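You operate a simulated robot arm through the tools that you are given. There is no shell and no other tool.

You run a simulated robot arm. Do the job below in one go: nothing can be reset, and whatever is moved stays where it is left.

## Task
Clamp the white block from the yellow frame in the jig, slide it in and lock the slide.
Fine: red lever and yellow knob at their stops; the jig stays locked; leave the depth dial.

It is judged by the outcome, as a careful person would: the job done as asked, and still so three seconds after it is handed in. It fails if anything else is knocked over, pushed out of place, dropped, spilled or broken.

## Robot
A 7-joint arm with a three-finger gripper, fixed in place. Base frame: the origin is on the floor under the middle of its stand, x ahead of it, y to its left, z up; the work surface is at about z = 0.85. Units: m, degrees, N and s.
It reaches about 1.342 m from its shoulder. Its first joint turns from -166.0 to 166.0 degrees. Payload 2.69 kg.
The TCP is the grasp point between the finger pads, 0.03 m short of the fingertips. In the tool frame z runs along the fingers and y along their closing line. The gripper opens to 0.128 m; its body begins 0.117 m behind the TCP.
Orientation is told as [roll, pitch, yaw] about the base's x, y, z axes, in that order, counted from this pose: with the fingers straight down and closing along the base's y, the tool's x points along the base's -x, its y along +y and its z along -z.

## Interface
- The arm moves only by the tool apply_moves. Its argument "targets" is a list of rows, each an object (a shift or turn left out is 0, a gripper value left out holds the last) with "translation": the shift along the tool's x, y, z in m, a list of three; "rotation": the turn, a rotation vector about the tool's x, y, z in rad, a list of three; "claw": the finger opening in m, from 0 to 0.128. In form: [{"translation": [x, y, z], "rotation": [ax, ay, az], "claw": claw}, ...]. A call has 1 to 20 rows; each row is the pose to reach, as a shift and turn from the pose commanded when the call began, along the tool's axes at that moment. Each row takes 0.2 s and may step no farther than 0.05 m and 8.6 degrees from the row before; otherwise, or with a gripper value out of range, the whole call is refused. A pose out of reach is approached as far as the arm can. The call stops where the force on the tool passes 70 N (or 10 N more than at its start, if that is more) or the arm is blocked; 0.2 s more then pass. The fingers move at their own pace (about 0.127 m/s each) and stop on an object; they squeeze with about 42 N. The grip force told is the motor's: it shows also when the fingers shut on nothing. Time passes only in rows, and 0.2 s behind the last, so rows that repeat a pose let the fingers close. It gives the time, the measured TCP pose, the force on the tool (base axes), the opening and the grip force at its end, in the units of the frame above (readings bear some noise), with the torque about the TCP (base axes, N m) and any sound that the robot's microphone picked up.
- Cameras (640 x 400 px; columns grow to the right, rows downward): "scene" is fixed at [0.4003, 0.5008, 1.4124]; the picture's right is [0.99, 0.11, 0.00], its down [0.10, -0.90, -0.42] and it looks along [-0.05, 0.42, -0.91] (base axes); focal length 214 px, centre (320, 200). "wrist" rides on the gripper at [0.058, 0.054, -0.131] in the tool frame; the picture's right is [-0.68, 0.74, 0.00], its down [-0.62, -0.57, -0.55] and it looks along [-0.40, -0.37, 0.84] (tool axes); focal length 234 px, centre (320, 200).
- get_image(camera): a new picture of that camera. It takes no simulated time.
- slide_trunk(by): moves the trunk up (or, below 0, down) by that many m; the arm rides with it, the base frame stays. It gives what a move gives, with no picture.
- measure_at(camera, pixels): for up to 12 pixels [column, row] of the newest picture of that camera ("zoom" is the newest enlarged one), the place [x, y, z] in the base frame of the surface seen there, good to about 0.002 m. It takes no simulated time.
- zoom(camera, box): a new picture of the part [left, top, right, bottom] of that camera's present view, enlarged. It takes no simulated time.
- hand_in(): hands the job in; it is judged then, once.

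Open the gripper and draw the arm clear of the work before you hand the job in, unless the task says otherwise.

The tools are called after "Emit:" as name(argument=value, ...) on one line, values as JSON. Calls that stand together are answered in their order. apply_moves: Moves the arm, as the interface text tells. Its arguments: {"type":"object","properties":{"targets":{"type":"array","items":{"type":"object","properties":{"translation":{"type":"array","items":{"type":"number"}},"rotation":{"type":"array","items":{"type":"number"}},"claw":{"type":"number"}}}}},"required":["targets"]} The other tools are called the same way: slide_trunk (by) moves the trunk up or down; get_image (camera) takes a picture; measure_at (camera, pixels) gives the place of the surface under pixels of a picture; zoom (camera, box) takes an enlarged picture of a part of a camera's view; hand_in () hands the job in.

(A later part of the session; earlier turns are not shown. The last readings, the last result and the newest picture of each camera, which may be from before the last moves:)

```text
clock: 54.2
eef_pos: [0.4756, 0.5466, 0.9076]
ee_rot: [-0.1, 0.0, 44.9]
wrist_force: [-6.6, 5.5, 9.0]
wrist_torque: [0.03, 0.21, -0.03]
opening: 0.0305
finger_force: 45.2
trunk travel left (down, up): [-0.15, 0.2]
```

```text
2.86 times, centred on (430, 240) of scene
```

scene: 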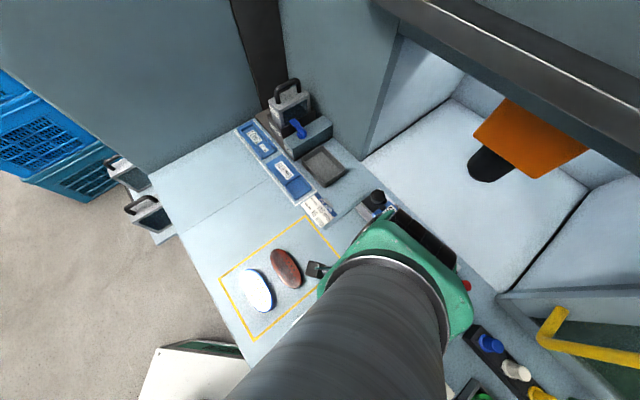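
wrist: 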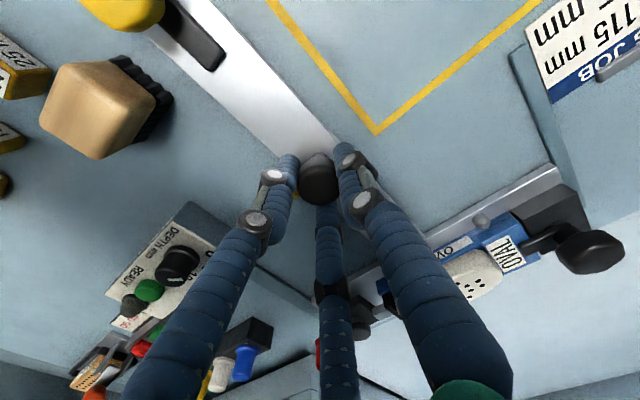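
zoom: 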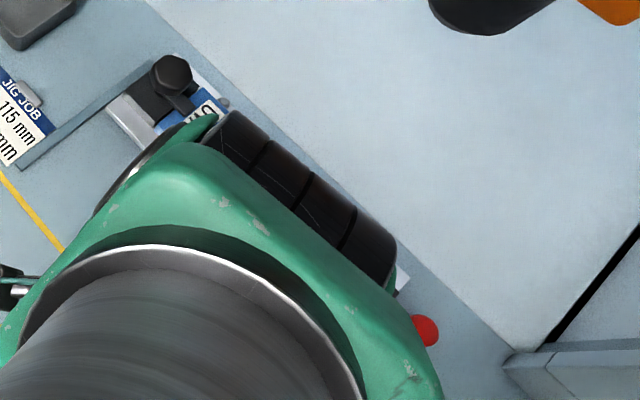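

Emit:
apply_moves(targets=[{"translation": [-0.004, 0, 0], "claw": 0.02}, {"translation": [-0.008, 0, 0], "claw": 0.02}, {"translation": [-0.012, 0, 0], "claw": 0.02}, {"translation": [-0.016, 0, 0], "claw": 0.02}, {"translation": [-0.016, 0, 0], "claw": 0.02}])

Emit:
get_image(camera="wrist")

```text
clock: 55.4
eef_pos: [0.4866, 0.5574, 0.9074]
ee_rot: [0.0, 0.1, 44.9]
wrist_force: [-1.3, 1.8, 8.1]
wrist_torque: [-0.1, 0.07, -0.02]
opening: 0.0306
finger_force: 45.1
trunk travel left (down, up): [-0.15, 0.2]
```

```text
taken
```

wrist: 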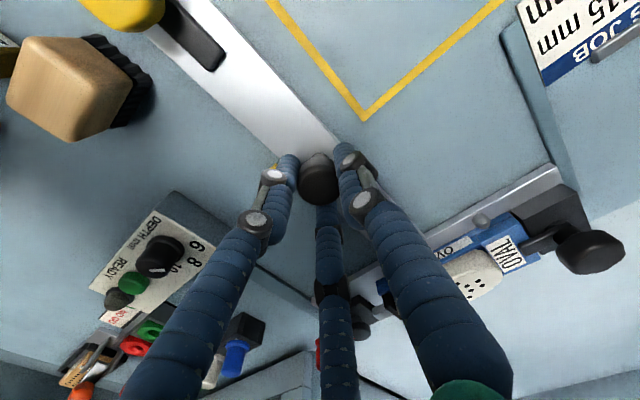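

Still no stop after 118 mm, so the travel is longer. I check how near the arm's wrist is to the enclosure beam before continuing.

Emit:
get_image(camera="scene")

Emit:
measure_at(camera="scene", pixels=[[455, 260], [430, 230], [400, 215], [470, 310], [440, 250], [380, 230], [460, 290], [480, 290], [375, 195], [500, 100], [520, 110], [560, 130]])

```text
taken
```

scene: 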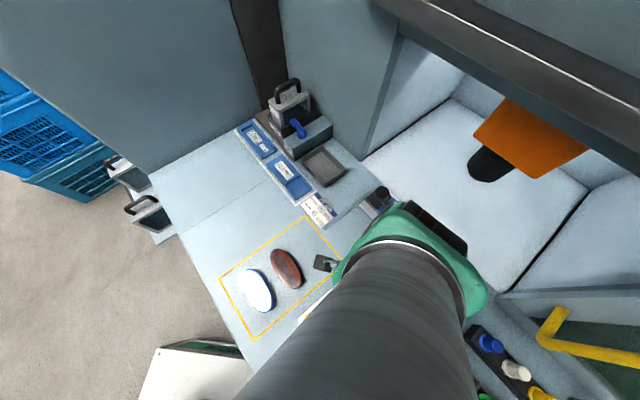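

```text
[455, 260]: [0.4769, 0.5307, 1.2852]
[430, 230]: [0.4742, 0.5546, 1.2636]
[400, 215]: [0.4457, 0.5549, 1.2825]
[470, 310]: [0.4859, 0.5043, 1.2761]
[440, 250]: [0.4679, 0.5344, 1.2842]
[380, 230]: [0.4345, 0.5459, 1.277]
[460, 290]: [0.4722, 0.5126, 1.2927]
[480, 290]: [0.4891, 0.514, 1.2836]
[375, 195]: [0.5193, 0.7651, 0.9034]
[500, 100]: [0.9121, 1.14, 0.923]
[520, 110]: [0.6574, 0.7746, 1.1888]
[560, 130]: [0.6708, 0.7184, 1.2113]
```

The wrist at z≈1.28 reaches only u≈0.73, well short of the beam (0.936), so I continue pushing 40 mm more.

Emit:
apply_moves(targets=[{"translation": [-0.008, 0, 0], "claw": 0.02}, {"translation": [-0.016, 0, 0], "claw": 0.02}, {"translation": [-0.024, 0, 0], "claw": 0.02}, {"translation": [-0.032, 0, 0], "claw": 0.02}, {"translation": [-0.04, 0, 0], "claw": 0.02}, {"translation": [-0.04, 0, 0], "claw": 0.02}])

Emit:
get_image(camera="scene")

Emit:
get_image(camera="wrist")

```text
clock: 56.8
eef_pos: [0.5148, 0.5868, 0.9087]
ee_rot: [0.0, 0.1, 44.8]
wrist_force: [-2.9, 4.5, 5.7]
wrist_torque: [0.1, -0.03, -0.02]
opening: 0.0305
finger_force: 45.2
trunk travel left (down, up): [-0.15, 0.2]
```

```text
taken
```

scene: 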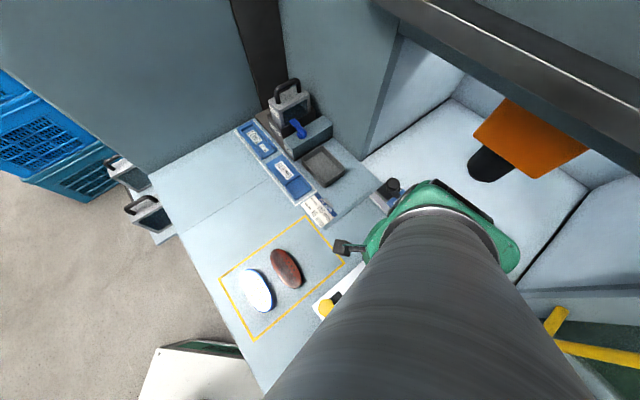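

```text
taken
```

wrist: 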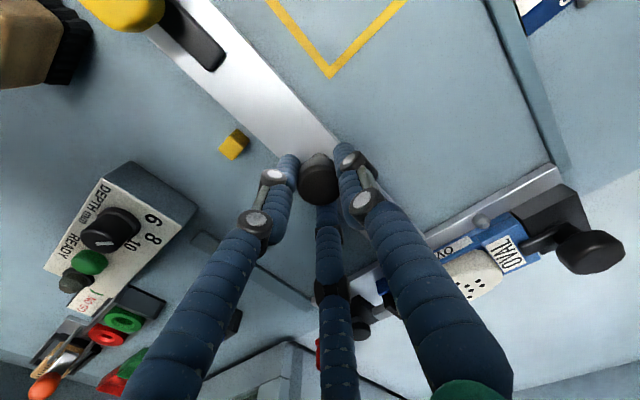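

The peg is now behind the handle and the yellow knob approaches it, suggesting the lock arm engages the peg further in. I continue pushing.

Emit:
apply_moves(targets=[{"translation": [-0.008, 0, 0], "claw": 0.02}, {"translation": [-0.016, 0, 0], "claw": 0.02}, {"translation": [-0.024, 0, 0], "claw": 0.02}, {"translation": [-0.032, 0, 0], "claw": 0.02}, {"translation": [-0.04, 0, 0], "claw": 0.02}, {"translation": [-0.04, 0, 0], "claw": 0.02}])

Emit:
get_image(camera="scene")

Emit:
get_image(camera="wrist")

```text
clock: 58.2
eef_pos: [0.5439, 0.6141, 0.9061]
ee_rot: [0.1, 0.0, 44.7]
wrist_force: [-4.5, 6.3, 6.0]
wrist_torque: [0.11, 0.13, 0.04]
opening: 0.0306
finger_force: 45.3
trunk travel left (down, up): [-0.15, 0.2]
```

```text
taken
```

scene: 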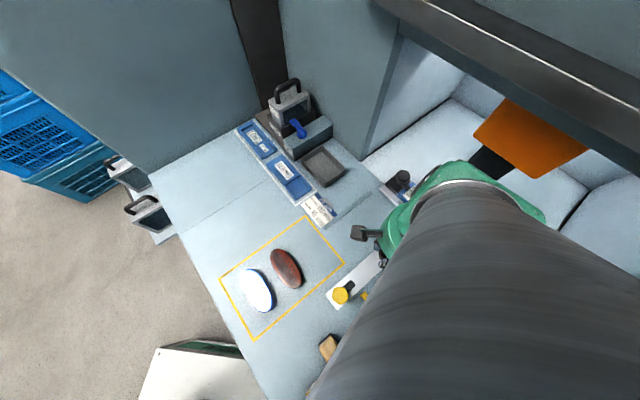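

```text
taken
```

wrist: 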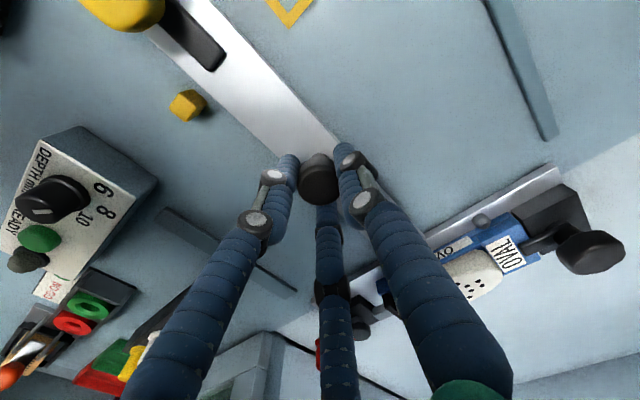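

Emit:
measure_at(camera="scene", pixels=[[460, 165], [490, 175], [520, 195], [540, 215], [430, 180], [400, 220], [545, 225], [480, 195]])

Emit:
apply_moves(targets=[{"translation": [-0.006, 0, 0], "claw": 0.02}, {"translation": [-0.012, 0, 0], "claw": 0.02}, {"translation": [-0.018, 0, 0], "claw": 0.02}, {"translation": [-0.018, 0, 0], "claw": 0.02}])

Emit:
get_image(camera="wrist")

```text
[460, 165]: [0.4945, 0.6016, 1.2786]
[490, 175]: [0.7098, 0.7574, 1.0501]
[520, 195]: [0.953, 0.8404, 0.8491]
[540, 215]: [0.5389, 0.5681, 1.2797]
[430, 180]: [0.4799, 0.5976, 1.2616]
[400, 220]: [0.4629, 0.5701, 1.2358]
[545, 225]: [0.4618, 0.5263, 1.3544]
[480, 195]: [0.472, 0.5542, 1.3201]
```

```text
clock: 59.2
eef_pos: [0.5566, 0.6276, 0.9084]
ee_rot: [0.1, -0.1, 44.8]
wrist_force: [-6.5, 6.3, -0.5]
wrist_torque: [0.08, 0.16, 0.0]
opening: 0.0307
finger_force: 44.7
trunk travel left (down, up): [-0.15, 0.2]
```

```text
taken
```

wrist: 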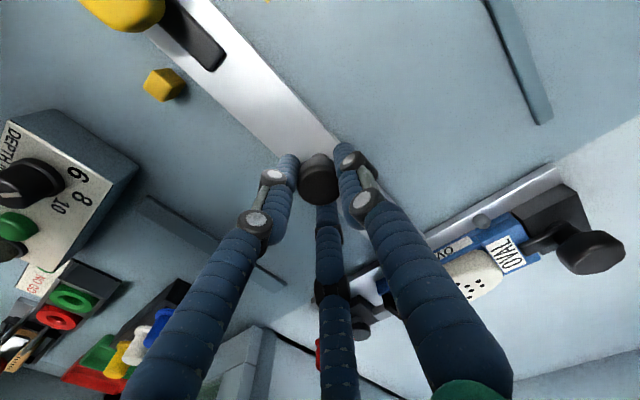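

Emit:
apply_moves(targets=[{"translation": [-0.006, 0, 0], "claw": 0.02}, {"translation": [-0.012, 0, 0], "claw": 0.02}, {"translation": [-0.018, 0, 0], "claw": 0.02}, {"translation": [-0.024, 0, 0], "claw": 0.02}, {"translation": [-0.024, 0, 0], "claw": 0.02}])

Emit:
get_image(camera="wrist")

Emit:
get_image(camera="scene")

```text
clock: 60.4
eef_pos: [0.5726, 0.6449, 0.9085]
ee_rot: [0.1, 0.1, 44.9]
wrist_force: [-9.5, 10.9, 1.5]
wrist_torque: [0.1, 0.34, 0.0]
opening: 0.0305
finger_force: 44.8
trunk travel left (down, up): [-0.15, 0.2]
```

```text
taken
```

wrist: 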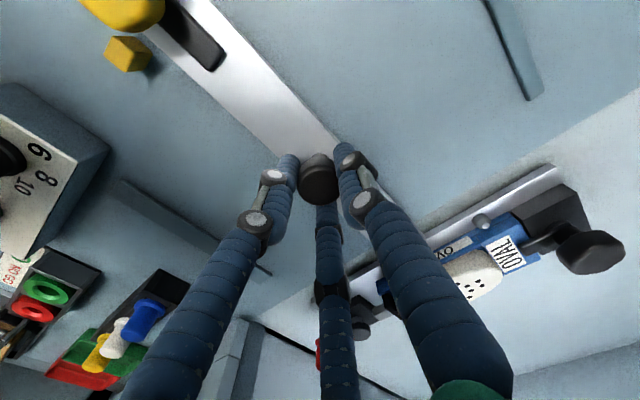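

```text
taken
```

scene: 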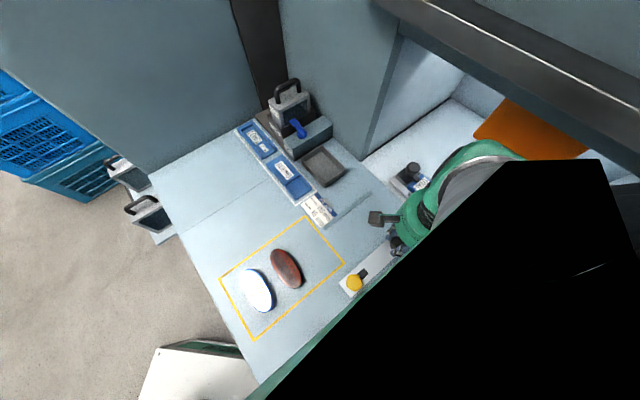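

Travel is now ~240 mm. I check the arm-to-beam distance at the nearest visible points before going on.

Emit:
measure_at(camera="scene", pixels=[[470, 150], [490, 145], [510, 160], [550, 165], [440, 180], [415, 215], [455, 165], [480, 170], [540, 140], [560, 150], [600, 175], [530, 130]])

```text
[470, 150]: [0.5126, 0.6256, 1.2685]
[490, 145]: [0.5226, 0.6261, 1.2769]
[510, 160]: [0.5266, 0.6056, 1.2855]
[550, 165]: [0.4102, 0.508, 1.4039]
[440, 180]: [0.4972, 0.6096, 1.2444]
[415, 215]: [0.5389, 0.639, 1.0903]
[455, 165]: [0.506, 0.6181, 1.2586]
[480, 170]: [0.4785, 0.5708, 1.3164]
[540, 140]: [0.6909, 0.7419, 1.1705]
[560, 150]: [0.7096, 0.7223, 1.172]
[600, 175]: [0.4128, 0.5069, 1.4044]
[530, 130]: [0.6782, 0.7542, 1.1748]
```

Plenty of clearance (wrist at u≈0.81 versus beam 0.936). I keep pushing with a 1 mm sideways correction to relieve the lateral force.

Emit:
apply_moves(targets=[{"translation": [-0.005, 0.001, 0], "claw": 0.02}, {"translation": [-0.01, 0.001, 0], "claw": 0.02}, {"translation": [-0.015, 0.001, 0], "claw": 0.02}, {"translation": [-0.02, 0.001, 0], "claw": 0.02}, {"translation": [-0.02, 0.001, 0], "claw": 0.02}])

Emit:
get_image(camera="wrist")

```text
clock: 61.6
eef_pos: [0.5864, 0.659, 0.9078]
ee_rot: [0.0, -0.1, 44.9]
wrist_force: [6.3, 1.8, 0.8]
wrist_torque: [-0.07, -0.25, -0.02]
opening: 0.0306
finger_force: 45.3
trunk travel left (down, up): [-0.15, 0.2]
```

```text
taken
```

wrist: 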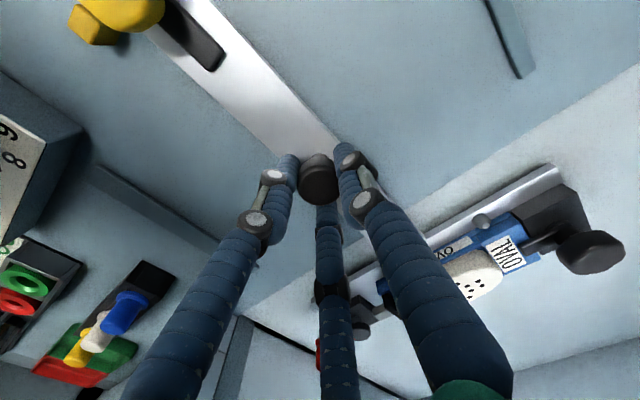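

Emit:
apply_moves(targets=[{"translation": [-0.004, 0, 0], "claw": 0.02}, {"translation": [-0.008, 0, 0], "claw": 0.02}, {"translation": [-0.012, 0, 0], "claw": 0.02}, {"translation": [-0.016, 0, 0], "claw": 0.02}, {"translation": [-0.02, 0, 0], "claw": 0.02}, {"translation": [-0.02, 0, 0], "claw": 0.02}])

Emit:
get_image(camera="wrist")

Emit:
get_image(camera="scene")

```text
clock: 62.4
eef_pos: [0.5893, 0.6599, 0.9052]
ee_rot: [-0.2, 0.9, 44.8]
wrist_force: [-19.9, -21.1, 23.9]
wrist_torque: [-0.53, 0.38, 0.01]
opening: 0.0308
finger_force: 45.4
trunk travel left (down, up): [-0.15, 0.2]
stopped in row 4: the force on the tool passed its limit at 75 N (the readings are from after the stop); the commanded pose is now the measured one
```

```text
taken
```

wrist: 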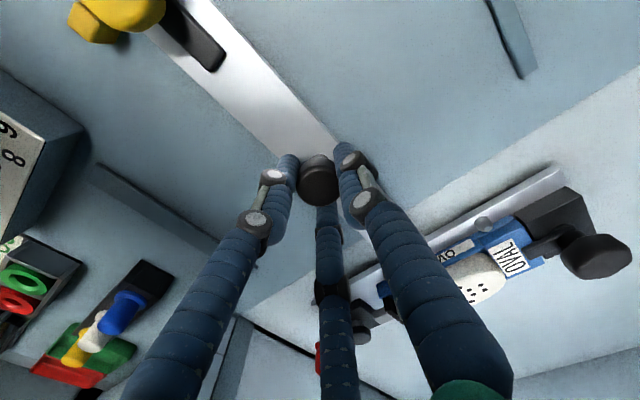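

```text
taken
```

scene: 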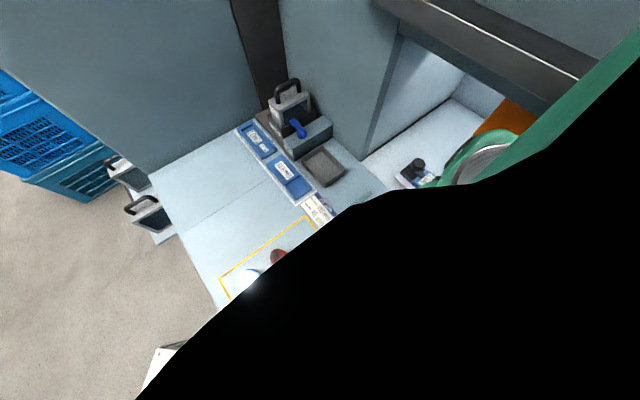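

The slide hit a hard stop (75 N) after ~263 mm of travel. I relax the push slightly, release the handle and rise to see if the slide stays in.

Emit:
apply_moves(targets=[{"translation": [0, 0, 0], "claw": 0.035}, {"translation": [0, 0, 0], "claw": 0.05}, {"translation": [0, 0, 0], "claw": 0.055}, {"translation": [0, 0, -0.015], "claw": 0.055}, {"translation": [0, 0, -0.04], "claw": 0.055}, {"translation": [0.02, 0, -0.07], "claw": 0.06}, {"translation": [0.05, 0, -0.09], "claw": 0.06}])

Emit:
get_image(camera="wrist")

Emit:
get_image(camera="scene")

```text
clock: 64.0
eef_pos: [0.5558, 0.6264, 0.993]
ee_rot: [-0.1, 0.9, 44.8]
wrist_force: [-0.1, 0.9, 0.0]
wrist_torque: [0.0, 0.09, 0.03]
opening: 0.0602
finger_force: 0.1
trunk travel left (down, up): [-0.15, 0.2]
```

```text
taken
```

wrist: 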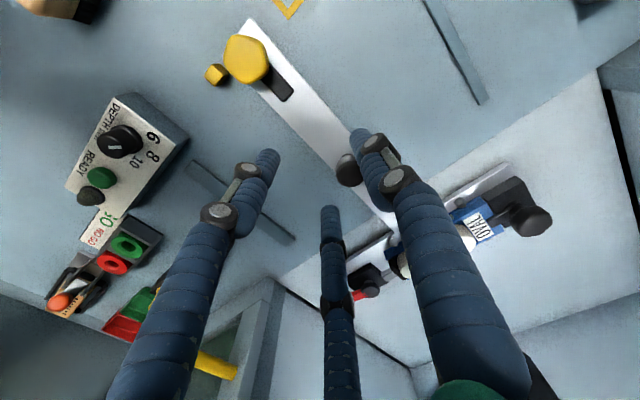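

```text
taken
```

scene: 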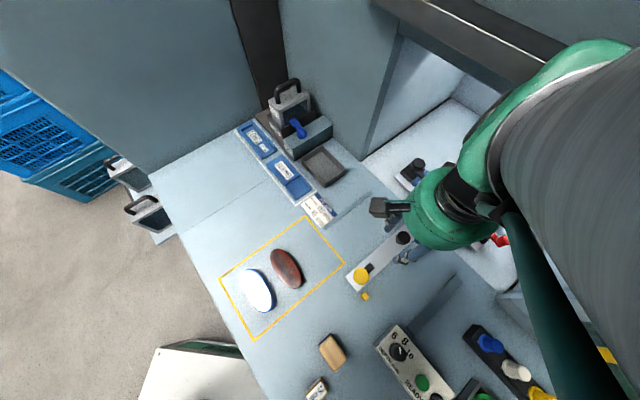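

The slide stayed in; the yellow knob is now beside the peg (wrist 246,60 and 216,74). I zoom in to measure the knob, its arm and the peg.

Emit:
zoom(camera="wrist", box=[190, 10, 310, 115])

Emit:
zoom(camera="scene", box=[335, 250, 395, 310])

```text
3.81 times, centred on (250, 62) of wrist
```

zoom: 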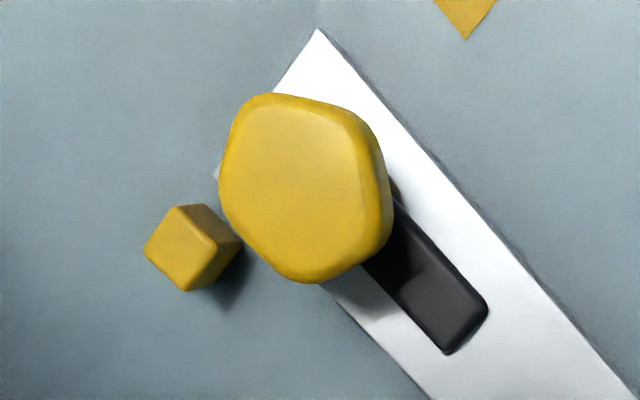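

```text
6.67 times, centred on (365, 280) of scene
```

zoom: 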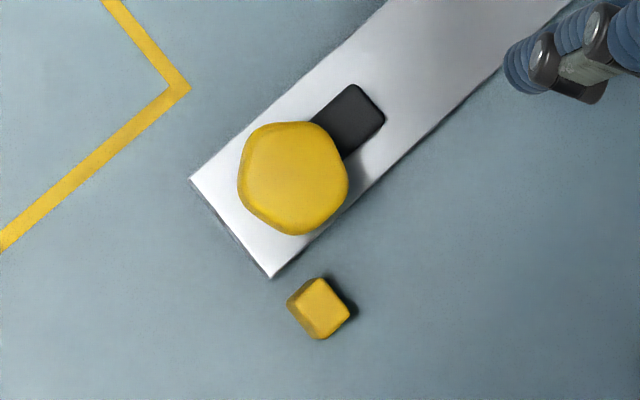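

Emit:
measure_at(camera="zoom", pixels=[[293, 175], [242, 180], [346, 185], [290, 125], [293, 232], [355, 115], [380, 120], [348, 155], [335, 100], [322, 305], [305, 290], [345, 315]])

Emit:
measure_at(camera="zoom", pixels=[[230, 225], [195, 182], [268, 275], [320, 330], [315, 240], [350, 90], [370, 140], [420, 60]])

```text
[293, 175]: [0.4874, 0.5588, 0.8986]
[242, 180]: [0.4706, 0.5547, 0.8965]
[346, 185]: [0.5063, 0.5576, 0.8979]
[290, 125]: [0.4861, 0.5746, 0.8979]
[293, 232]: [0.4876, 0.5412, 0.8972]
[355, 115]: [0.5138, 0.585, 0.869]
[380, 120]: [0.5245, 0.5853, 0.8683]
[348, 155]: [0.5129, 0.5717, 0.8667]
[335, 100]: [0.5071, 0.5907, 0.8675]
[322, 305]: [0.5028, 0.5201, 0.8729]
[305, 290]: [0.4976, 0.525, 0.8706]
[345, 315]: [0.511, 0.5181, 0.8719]
```

```text
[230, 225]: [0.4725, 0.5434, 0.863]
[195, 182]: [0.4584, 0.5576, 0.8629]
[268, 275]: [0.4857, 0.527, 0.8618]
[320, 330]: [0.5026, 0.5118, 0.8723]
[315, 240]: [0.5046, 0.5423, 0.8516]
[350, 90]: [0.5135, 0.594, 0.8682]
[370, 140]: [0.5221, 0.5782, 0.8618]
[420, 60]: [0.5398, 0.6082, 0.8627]
```

The lock arm points along the bar (+u); turned 90° clockwise it would sit just behind the peg at (0.503,0.520). I move above the yellow knob (0.4885,0.558), levelling the small pitch error.

Emit:
apply_moves(targets=[{"translation": [0.032, 0, 0], "rotation": [0, -0.0157, 0], "claw": 0.06}, {"translation": [0.064, 0, 0], "rotation": [0, -0.0157, 0], "claw": 0.06}, {"translation": [0.096, -0.0011, 0], "rotation": [0, -0.0157, 0], "claw": 0.06}, {"translation": [0.096, -0.0011, 0], "rotation": [0, -0.0157, 0], "claw": 0.06}])

Emit:
zoom(camera="wrist", box=[250, 70, 390, 190])

Emit:
get_image(camera="scene")

```text
clock: 65.0
eef_pos: [0.4892, 0.5574, 0.9954]
ee_rot: [-0.1, -0.1, 44.8]
wrist_force: [0.2, -0.1, -0.1]
wrist_torque: [0.03, -0.01, -0.01]
opening: 0.0601
finger_force: 0.0
trunk travel left (down, up): [-0.15, 0.2]
```

```text
3.33 times, centred on (320, 130) of wrist
```

zoom: 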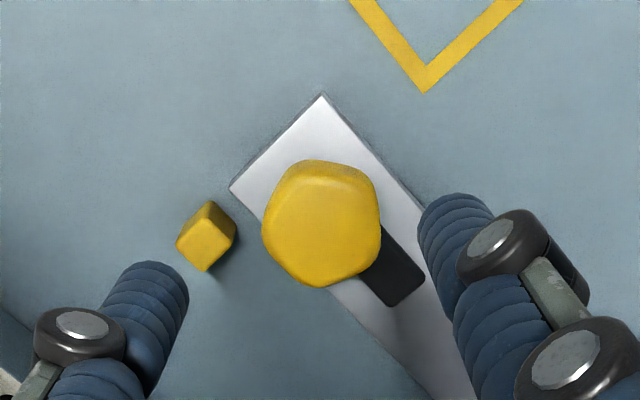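

```text
taken
```

scene: 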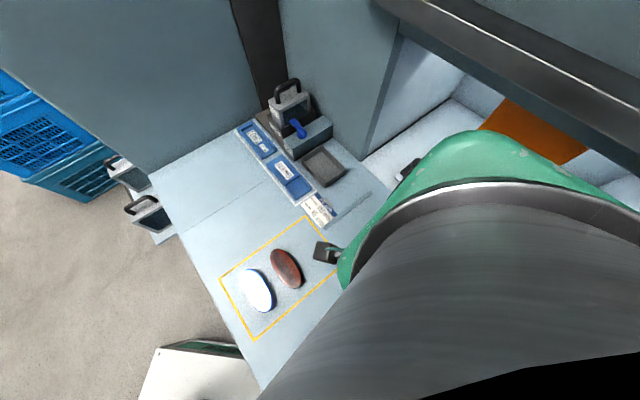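

Emit:
measure_at(camera="zoom", pixels=[[322, 225], [265, 228], [379, 228], [322, 180], [322, 283], [322, 163], [400, 280], [390, 300], [420, 280], [205, 240], [215, 205], [190, 230]])

```text
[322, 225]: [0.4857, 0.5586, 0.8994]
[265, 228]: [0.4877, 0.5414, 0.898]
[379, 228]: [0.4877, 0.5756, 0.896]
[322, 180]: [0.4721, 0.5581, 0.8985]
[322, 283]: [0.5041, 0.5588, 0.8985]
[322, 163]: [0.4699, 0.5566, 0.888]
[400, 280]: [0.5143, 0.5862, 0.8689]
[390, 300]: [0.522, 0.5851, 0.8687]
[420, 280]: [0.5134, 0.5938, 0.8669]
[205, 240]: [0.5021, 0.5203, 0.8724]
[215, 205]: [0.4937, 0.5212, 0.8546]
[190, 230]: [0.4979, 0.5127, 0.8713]
```

Knob centre is (0.4873,0.5585). I descend around it with tips ~5 mm above the peg's top and close.

Emit:
apply_moves(targets=[{"translation": [0.0006, 0.0021, 0.03], "claw": 0.06}, {"translation": [0.0006, 0.0021, 0.06], "claw": 0.06}, {"translation": [0.0006, 0.0021, 0.08], "claw": 0.06}, {"translation": [0.0006, 0.0021, 0.0872], "claw": 0.06}, {"translation": [0.0006, 0.0021, 0.0872], "claw": 0.05}, {"translation": [0.0006, 0.0021, 0.0872], "claw": 0.04}, {"translation": [0.0006, 0.0021, 0.0872], "claw": 0.03}, {"translation": [0.0006, 0.0021, 0.0872], "claw": 0.02}, {"translation": [0.0006, 0.0021, 0.0872], "claw": 0.02}])

Emit:
get_image(camera="wrist")

```text
clock: 67.0
eef_pos: [0.4881, 0.5602, 0.9073]
ee_rot: [-0.1, 0.0, 44.7]
wrist_force: [-0.3, -10.6, -0.1]
wrist_torque: [-0.31, 0.01, 0.01]
opening: 0.0377
finger_force: 13.1
trunk travel left (down, up): [-0.15, 0.2]
```

```text
taken
```

wrist: 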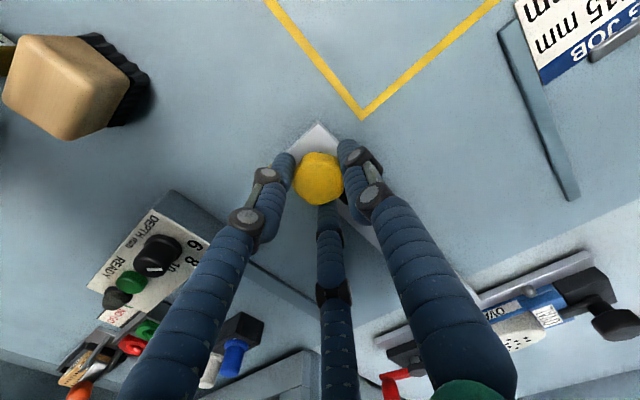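

Contact is a bit uneven (−10.6 N in y), so I recentre by 2 mm and let the grip settle.

Emit:
apply_moves(targets=[{"translation": [0.0014, -0.0014, 0], "claw": 0.02}, {"translation": [0.0014, -0.0014, 0], "claw": 0.01}, {"translation": [0.0014, -0.0014, 0], "claw": 0.01}])

```text
clock: 67.8
eef_pos: [0.4874, 0.5589, 0.908]
ee_rot: [0.1, -0.1, 44.8]
wrist_force: [4.8, -2.0, -4.3]
wrist_torque: [0.26, -0.31, -0.01]
opening: 0.0366
finger_force: 44.6
trunk travel left (down, up): [-0.15, 0.2]
```

Good grip (0.0366, 44.6 N). I turn clockwise (from above) by 16° first and check the torque and the arm's motion.

Emit:
apply_moves(targets=[{"rotation": [0, 0, 0.07], "claw": 0.01}, {"rotation": [0, 0, 0.14], "claw": 0.01}, {"rotation": [0, 0, 0.21], "claw": 0.01}, {"rotation": [0, 0, 0.28], "claw": 0.01}, {"rotation": [0, 0, 0.28], "claw": 0.01}])

Emit:
zoom(camera="wrist", box=[250, 90, 410, 250])

Emit:
zoom(camera="scene", box=[335, 250, 395, 310])

```text
clock: 69.0
eef_pos: [0.4854, 0.5567, 0.9074]
ee_rot: [0.0, 0.1, 28.8]
wrist_force: [6.5, -3.6, -4.0]
wrist_torque: [-0.11, -0.15, -0.03]
opening: 0.0367
finger_force: 44.9
trunk travel left (down, up): [-0.15, 0.2]
```

```text
2.50 times, centred on (330, 170) of wrist
```

zoom: 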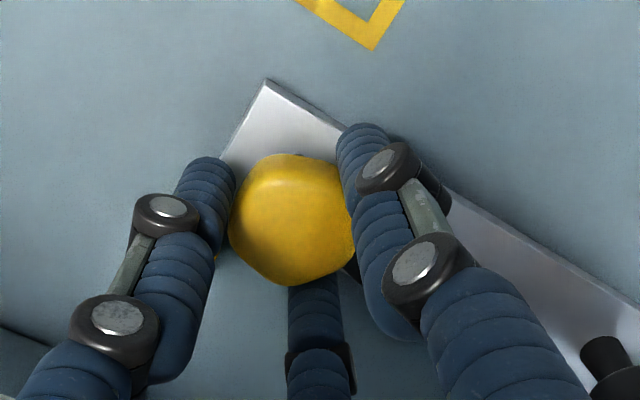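

```text
6.67 times, centred on (365, 280) of scene
```

zoom: 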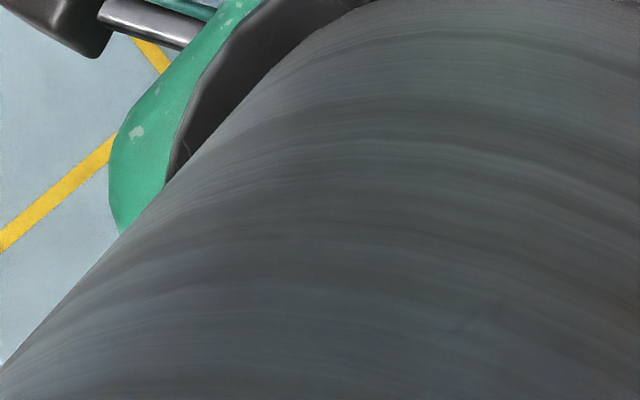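

The slide drifted ~3 mm outward while gripping, which would make the arm hit the peg. I push the knob +6 mm inward along the bar against the stop and continue turning another ~30°.

Emit:
apply_moves(targets=[{"translation": [-0.0029, 0.0008, 0], "claw": 0.01}, {"translation": [-0.0058, 0.0017, 0], "claw": 0.01}, {"translation": [-0.0058, 0.0017, 0], "claw": 0.01}])

Emit:
get_image(camera="wrist")

```text
clock: 69.8
eef_pos: [0.4882, 0.5589, 0.9089]
ee_rot: [-0.2, 0.2, 28.7]
wrist_force: [-25.9, -33.6, 10.5]
wrist_torque: [-1.27, 0.99, -0.02]
opening: 0.0369
finger_force: 45.1
trunk travel left (down, up): [-0.15, 0.2]
```

```text
taken
```

wrist: 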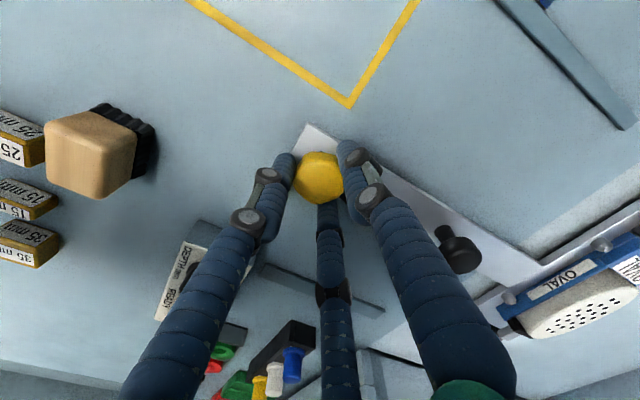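

At the slide's inner stop the knob is at u≈0.740 with 42 N. I ease off to ~20 N and keep turning clockwise ~30°.

Emit:
apply_moves(targets=[{"translation": [0.0014, -0.0004, 0], "rotation": [0, 0, 0.09], "claw": 0.01}, {"translation": [0.0014, -0.0004, 0], "rotation": [0, 0, 0.18], "claw": 0.01}, {"translation": [0.0014, -0.0004, 0], "rotation": [0, 0, 0.27], "claw": 0.01}, {"translation": [0.0014, -0.0004, 0], "rotation": [0, 0, 0.36], "claw": 0.01}, {"translation": [0.0014, -0.0004, 0], "rotation": [0, 0, 0.45], "claw": 0.01}, {"translation": [0.0014, -0.0004, 0], "rotation": [0, 0, 0.54], "claw": 0.01}, {"translation": [0.0014, -0.0004, 0], "rotation": [0, 0, 0.54], "claw": 0.01}])

Emit:
get_image(camera="wrist")

Emit:
zoom(camera="wrist", box=[250, 90, 410, 250])

```text
clock: 71.4
eef_pos: [0.4888, 0.559, 0.9081]
ee_rot: [-0.3, 0.1, -2.3]
wrist_force: [-25.5, -36.5, -10.0]
wrist_torque: [-0.85, 0.52, -0.02]
opening: 0.0367
finger_force: 44.6
trunk travel left (down, up): [-0.15, 0.2]
```

```text
taken
```

wrist: 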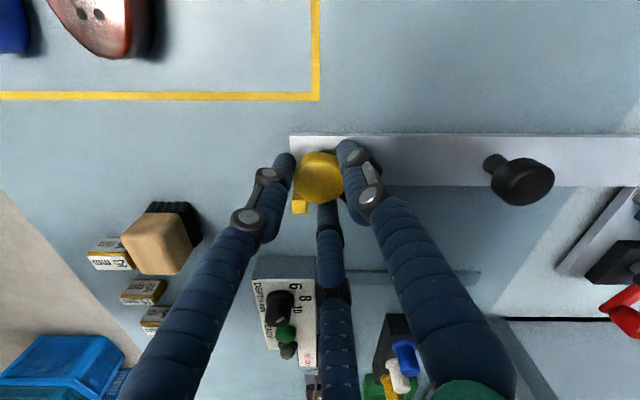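

```text
2.50 times, centred on (330, 170) of wrist
```

zoom: 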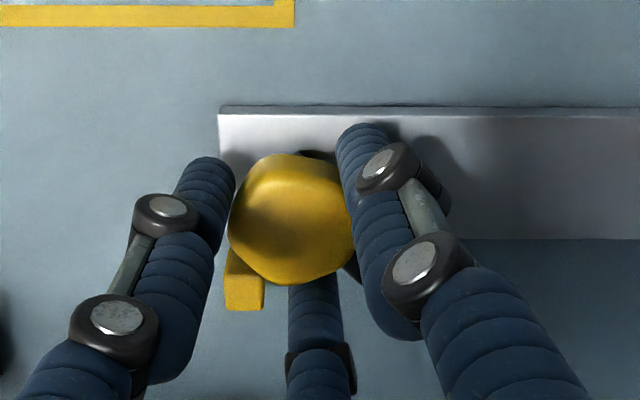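

The knob turned with the gripper: the black arm now points between the bar and +v (seen at zoom 350,270). I ease the push by 1.5 mm and turn another 36°.

Emit:
apply_moves(targets=[{"translation": [0.001, -0.0011, 0], "rotation": [0, 0, 0.09], "claw": 0.01}, {"translation": [0.001, -0.0011, 0], "rotation": [0, 0, 0.18], "claw": 0.01}, {"translation": [0.001, -0.0011, 0], "rotation": [0, 0, 0.27], "claw": 0.01}, {"translation": [0.001, -0.0011, 0], "rotation": [0, 0, 0.36], "claw": 0.01}, {"translation": [0.001, -0.0011, 0], "rotation": [0, 0, 0.45], "claw": 0.01}, {"translation": [0.001, -0.0011, 0], "rotation": [0, 0, 0.54], "claw": 0.01}, {"translation": [0.001, -0.0011, 0], "rotation": [0, 0, 0.63], "claw": 0.01}, {"translation": [0.001, -0.0011, 0], "rotation": [0, 0, 0.63], "claw": 0.01}])

Emit:
get_image(camera="wrist")

Emit:
zoom(camera="wrist", box=[230, 90, 410, 250])

```text
clock: 73.2
eef_pos: [0.4869, 0.5596, 0.9069]
ee_rot: [0.0, -0.1, -38.3]
wrist_force: [-17.9, -27.3, -20.1]
wrist_torque: [-0.64, 0.43, -0.04]
opening: 0.0368
finger_force: 45.1
trunk travel left (down, up): [-0.15, 0.2]
```

```text
taken
```

wrist: 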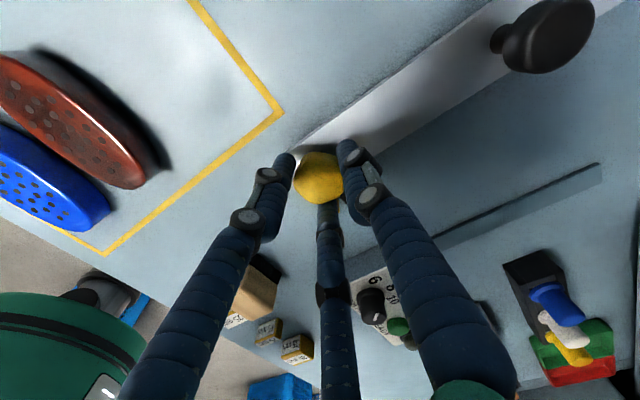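

```text
2.50 times, centred on (320, 170) of wrist
```

zoom: 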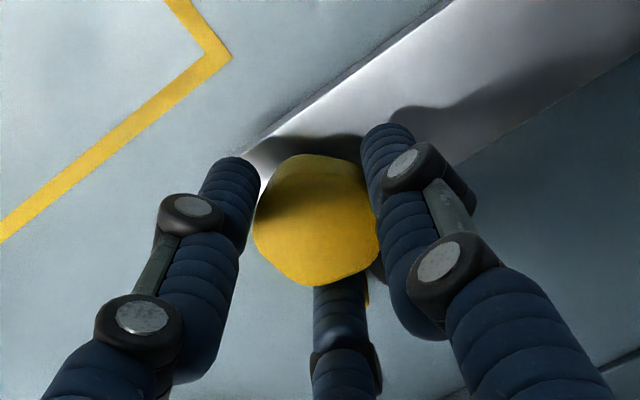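

Turned 83° so far with little torque. I turn up to ~12° more, watching for the torque to rise at the stop.

Emit:
apply_moves(targets=[{"rotation": [0, 0, 0.06], "claw": 0.01}, {"rotation": [0, 0, 0.12], "claw": 0.01}, {"rotation": [0, 0, 0.12], "claw": 0.01}])

Emit:
apply_moves(targets=[{"rotation": [0, 0, 0.05], "claw": 0.01}, {"rotation": [0, 0, 0.1], "claw": 0.01}, {"rotation": [0, 0, 0.1], "claw": 0.01}])

Emit:
zoom(camera="wrist", box=[230, 90, 410, 250])

```text
clock: 74.0
eef_pos: [0.488, 0.5586, 0.9068]
ee_rot: [0.0, -0.1, -45.2]
wrist_force: [-17.0, -27.9, -20.7]
wrist_torque: [-0.56, 0.33, 0.09]
opening: 0.0366
finger_force: 45.4
trunk travel left (down, up): [-0.15, 0.2]
```

```text
clock: 74.8
eef_pos: [0.4888, 0.5596, 0.9105]
ee_rot: [0.1, 0.0, -50.9]
wrist_force: [-12.3, -26.7, -8.5]
wrist_torque: [-0.68, 0.28, 0.11]
opening: 0.0386
finger_force: 21.7
trunk travel left (down, up): [-0.15, 0.2]
```

```text
2.50 times, centred on (320, 170) of wrist
```

zoom: 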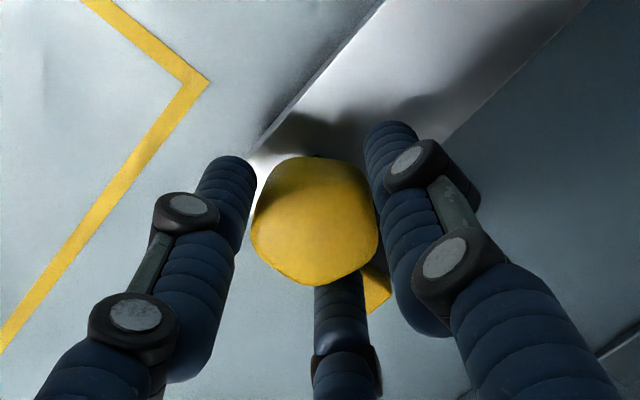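

The fingers started slipping over the lobes (opening 0.0386, torque reversed), so the knob appears to be at its stop (~90°). I release and rise to inspect.

Emit:
apply_moves(targets=[{"claw": 0.05}, {"claw": 0.06}, {"claw": 0.06}, {"translation": [0, 0, -0.02], "claw": 0.06}, {"translation": [0, 0, -0.05], "claw": 0.06}, {"translation": [0, 0, -0.085], "claw": 0.06}, {"translation": [0, 0, -0.085], "claw": 0.06}])

Emit:
get_image(camera="wrist")

Emit:
zoom(camera="wrist", box=[250, 60, 390, 190])

Emit:
get_image(camera="scene")

```text
clock: 76.4
eef_pos: [0.4884, 0.5613, 0.9932]
ee_rot: [0.1, -0.1, -50.8]
wrist_force: [-0.2, -0.5, -0.6]
wrist_torque: [0.05, -0.05, -0.01]
opening: 0.0599
finger_force: 0.1
trunk travel left (down, up): [-0.15, 0.2]
```

```text
taken
```

wrist: 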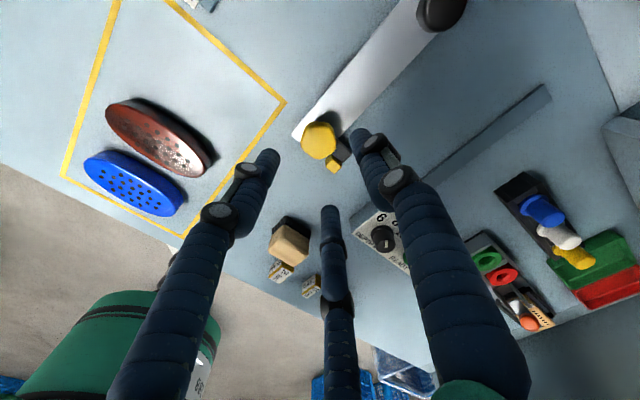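

```text
3.08 times, centred on (320, 125) of wrist
```

zoom: 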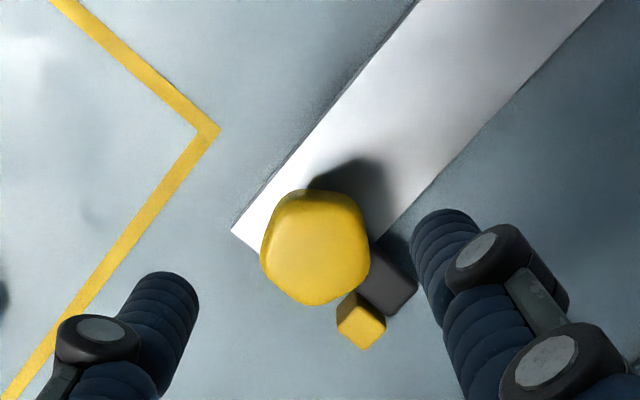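

```text
taken
```

scene: 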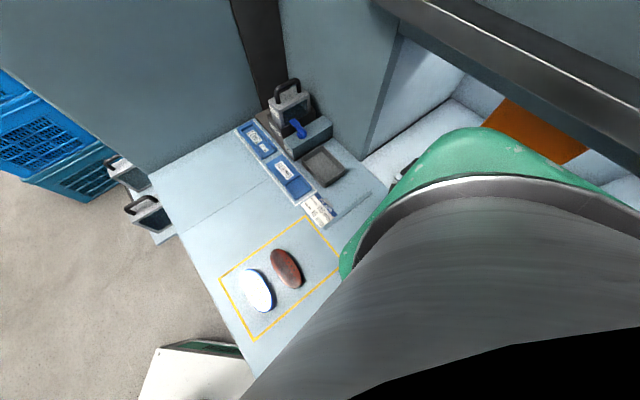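

The black arm now stands perpendicular to the bar, right behind the peg — the slide is latched. I move the arm to the side to view the whole set-up from the scene camera.

Emit:
apply_moves(targets=[{"translation": [0.03, 0, -0.035], "claw": 0.06}, {"translation": [0.07, -0.005, -0.06], "claw": 0.06}, {"translation": [0.11, -0.012, -0.08], "claw": 0.06}, {"translation": [0.155, -0.02, -0.095], "claw": 0.06}, {"translation": [0.2, -0.027, -0.11], "claw": 0.06}, {"translation": [0.245, -0.034, -0.12], "claw": 0.06}, {"translation": [0.2838, -0.0395, -0.13], "claw": 0.06}, {"translation": [0.2838, -0.0395, -0.13], "claw": 0.06}])

Emit:
get_image(camera="scene")

Emit:
zoom(camera="scene", box=[335, 250, 395, 310])

Emit:
zoom(camera="scene", box=[380, 140, 540, 270])

```text
clock: 78.2
eef_pos: [0.2778, 0.7576, 1.1241]
ee_rot: [0.0, -0.2, -50.8]
wrist_force: [0.1, 0.4, -0.2]
wrist_torque: [-0.05, -0.06, -0.03]
opening: 0.06
finger_force: 0.0
trunk travel left (down, up): [-0.15, 0.2]
```

```text
taken
```

scene: 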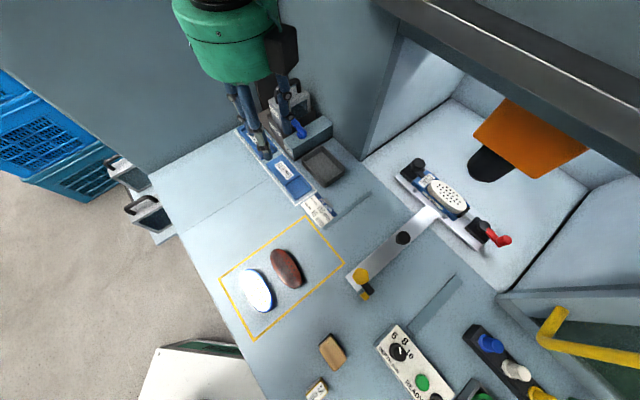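

```text
6.67 times, centred on (365, 280) of scene
```

zoom: 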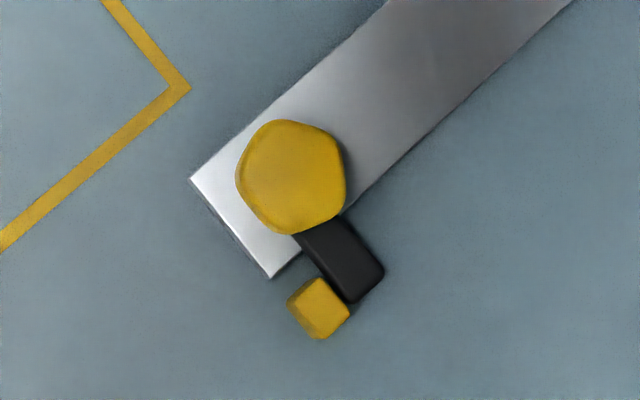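

```text
3.08 times, centred on (460, 205) of scene
```

zoom: 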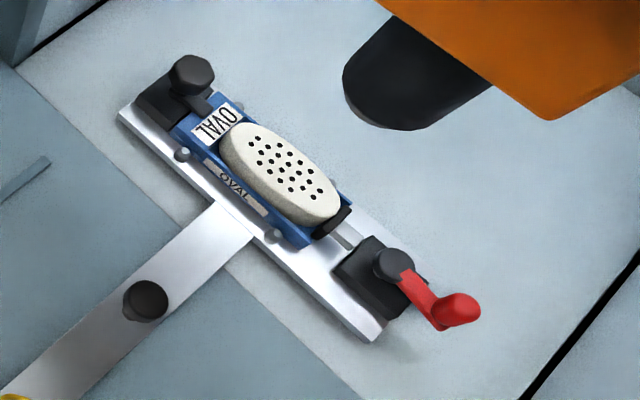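

The slide is in and latched. I now verify the lever's angle and the clamp state with a tight zoom on the jig inside the enclosure.

Emit:
zoom(camera="scene", box=[460, 205, 520, 260])

```text
7.27 times, centred on (490, 232) of scene
```

zoom: 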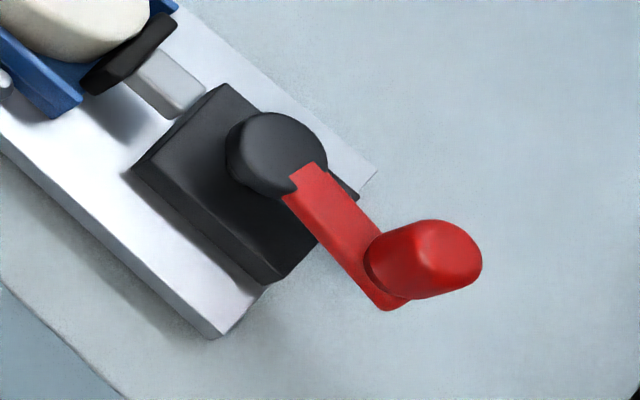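

Emit:
measure_at(camera="zoom", pixels=[[280, 152], [300, 175], [385, 300], [290, 200], [375, 300], [325, 175], [380, 235], [300, 190], [370, 285], [225, 90], [275, 275], [430, 255]])

Emit:
measure_at(camera="zoom", pixels=[[135, 170], [215, 95], [310, 245], [150, 180], [250, 270], [320, 200], [350, 260], [20, 150], [200, 320], [140, 60], [110, 75], [340, 230]])

```text
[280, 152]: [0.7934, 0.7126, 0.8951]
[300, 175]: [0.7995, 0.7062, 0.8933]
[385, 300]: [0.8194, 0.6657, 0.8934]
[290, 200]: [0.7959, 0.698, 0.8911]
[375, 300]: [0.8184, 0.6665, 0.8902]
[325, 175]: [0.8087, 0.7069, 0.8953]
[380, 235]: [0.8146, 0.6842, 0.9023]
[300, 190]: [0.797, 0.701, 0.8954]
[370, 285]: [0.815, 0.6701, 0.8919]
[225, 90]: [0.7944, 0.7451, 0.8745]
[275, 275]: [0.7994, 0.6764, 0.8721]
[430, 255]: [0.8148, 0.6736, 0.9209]
```

```text
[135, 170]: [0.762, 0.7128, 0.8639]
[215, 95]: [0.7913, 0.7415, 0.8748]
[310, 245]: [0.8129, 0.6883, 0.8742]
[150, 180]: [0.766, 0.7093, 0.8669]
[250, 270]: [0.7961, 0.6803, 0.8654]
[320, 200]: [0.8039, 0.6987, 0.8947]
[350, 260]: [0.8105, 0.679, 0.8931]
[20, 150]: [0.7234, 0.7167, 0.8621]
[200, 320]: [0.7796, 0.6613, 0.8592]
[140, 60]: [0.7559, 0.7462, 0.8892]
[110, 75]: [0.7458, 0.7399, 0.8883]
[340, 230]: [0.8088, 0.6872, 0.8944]
```

Block, latch and slide look right; the lever reads ~79.5° (equal to its stop in the empty test). To be sure it is really at its stop, I'll give it a light push from the open front with a 45°-tilted tool (staying well under the beam). First I move to a waypoint and set yaw −70° with the fingers closed.

Emit:
apply_moves(targets=[{"translation": [-0.041, 0.0107, 0.0], "rotation": [0, 0, 0.042], "claw": 0.03}, {"translation": [-0.0814, 0.0214, 0.0], "rotation": [0, 0, 0.084], "claw": 0.0}, {"translation": [-0.122, 0.0321, 0.0], "rotation": [0, 0, 0.126], "claw": 0.0}, {"translation": [-0.1627, 0.0429, 0.0], "rotation": [0, 0, 0.168], "claw": 0.0}, {"translation": [-0.2034, 0.0536, 0.006], "rotation": [0, 0, 0.21], "claw": 0.0}, {"translation": [-0.2441, 0.0643, 0.012], "rotation": [0, 0, 0.252], "claw": 0.0}, {"translation": [-0.2847, 0.075, 0.018], "rotation": [0, 0, 0.294], "claw": 0.0}, {"translation": [-0.3254, 0.0857, 0.024], "rotation": [0, 0, 0.335], "claw": 0.0}, {"translation": [-0.3254, 0.0857, 0.024], "rotation": [0, 0, 0.335], "claw": 0.0}])

Emit:
get_image(camera="scene")

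Emit:
get_image(camera="wrist")

```text
clock: 80.2
eef_pos: [0.553, 0.5576, 1.099]
ee_rot: [0.0, 0.0, -70.1]
wrist_force: [-0.5, -0.9, 0.2]
wrist_torque: [0.05, 0.07, 0.02]
opening: 0.0019
finger_force: 31.5
trunk travel left (down, up): [-0.15, 0.2]
```

```text
taken
```

scene: 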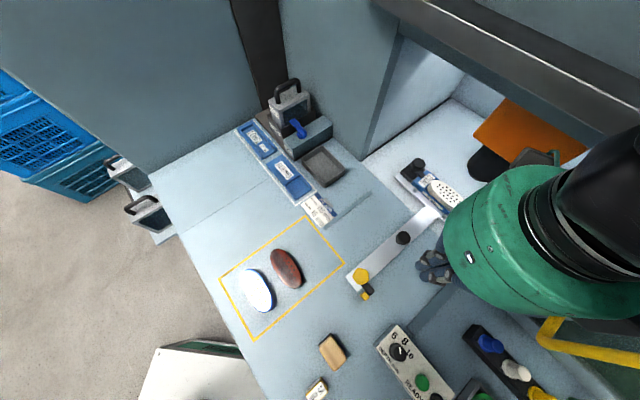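

```text
taken
```

wrist: 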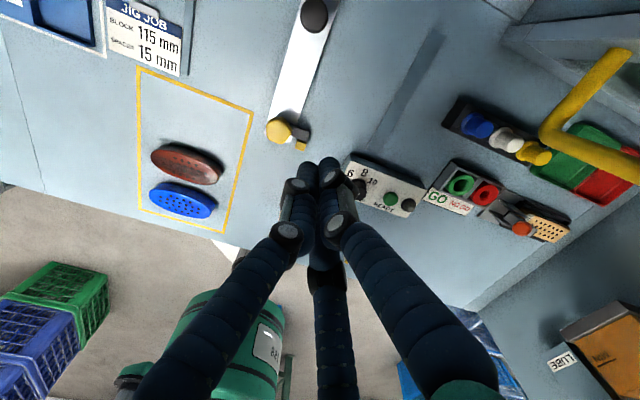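

Now I tilt the tool 45° in place so the fingers point forward-down (rotation about tool −x).

Emit:
apply_moves(targets=[{"rotation": [-0.131, 0, 0], "claw": 0.0}, {"rotation": [-0.262, 0, 0], "claw": 0.0}, {"rotation": [-0.393, 0, 0], "claw": 0.0}, {"rotation": [-0.524, 0, 0], "claw": 0.0}, {"rotation": [-0.655, 0, 0], "claw": 0.0}, {"rotation": [-0.785, 0, 0], "claw": 0.0}, {"rotation": [-0.785, 0, 0], "claw": 0.0}])

Emit:
get_image(camera="scene")

Emit:
get_image(camera="wrist")

```text
clock: 81.8
eef_pos: [0.5487, 0.5568, 1.1025]
ee_rot: [45.1, 0.1, -70.1]
wrist_force: [-2.2, -2.3, -2.7]
wrist_torque: [0.26, -0.35, 0.13]
opening: 0.0023
finger_force: 31.4
trunk travel left (down, up): [-0.15, 0.2]
```

```text
taken
```

scene: 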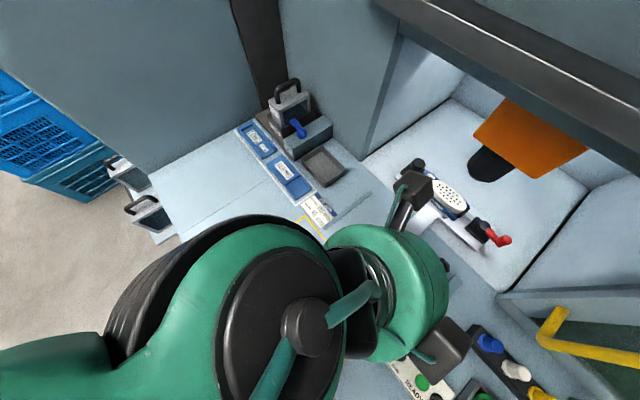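

```text
taken
```

wrist: 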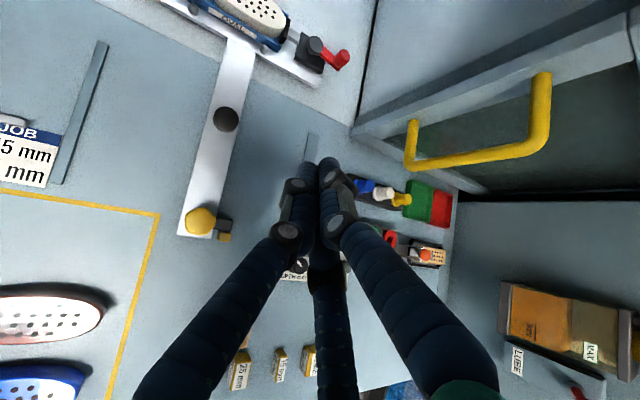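

The tilt is fine. Before advancing I measure the right wall/frame near the lever so the fingers keep clear.

Emit:
measure_at(camera="scene", pixels=[[545, 240], [520, 275], [500, 292], [497, 300], [530, 300], [560, 250], [503, 240], [480, 305], [540, 330], [425, 175], [410, 195], [430, 215]])

Emit:
measure_at(camera="wrist", pixels=[[340, 58], [355, 130], [365, 100], [370, 50], [410, 130], [380, 130], [315, 70], [225, 118], [330, 40], [420, 90]])

```text
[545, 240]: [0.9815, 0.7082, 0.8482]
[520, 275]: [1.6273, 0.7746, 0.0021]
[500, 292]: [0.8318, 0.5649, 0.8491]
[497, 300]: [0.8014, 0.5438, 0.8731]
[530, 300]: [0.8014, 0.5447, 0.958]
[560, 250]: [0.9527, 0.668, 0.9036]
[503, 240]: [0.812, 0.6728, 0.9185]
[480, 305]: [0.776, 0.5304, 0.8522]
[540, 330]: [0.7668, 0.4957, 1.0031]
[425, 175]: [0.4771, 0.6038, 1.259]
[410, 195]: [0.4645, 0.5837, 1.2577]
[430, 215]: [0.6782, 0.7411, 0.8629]
```

```text
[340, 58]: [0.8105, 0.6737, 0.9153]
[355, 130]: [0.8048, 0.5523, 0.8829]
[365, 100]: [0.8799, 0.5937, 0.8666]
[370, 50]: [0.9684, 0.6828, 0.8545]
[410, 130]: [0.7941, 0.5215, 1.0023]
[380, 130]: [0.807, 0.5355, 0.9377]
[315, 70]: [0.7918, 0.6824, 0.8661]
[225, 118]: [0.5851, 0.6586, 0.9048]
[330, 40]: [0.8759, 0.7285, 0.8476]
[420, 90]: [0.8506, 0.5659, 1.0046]
```

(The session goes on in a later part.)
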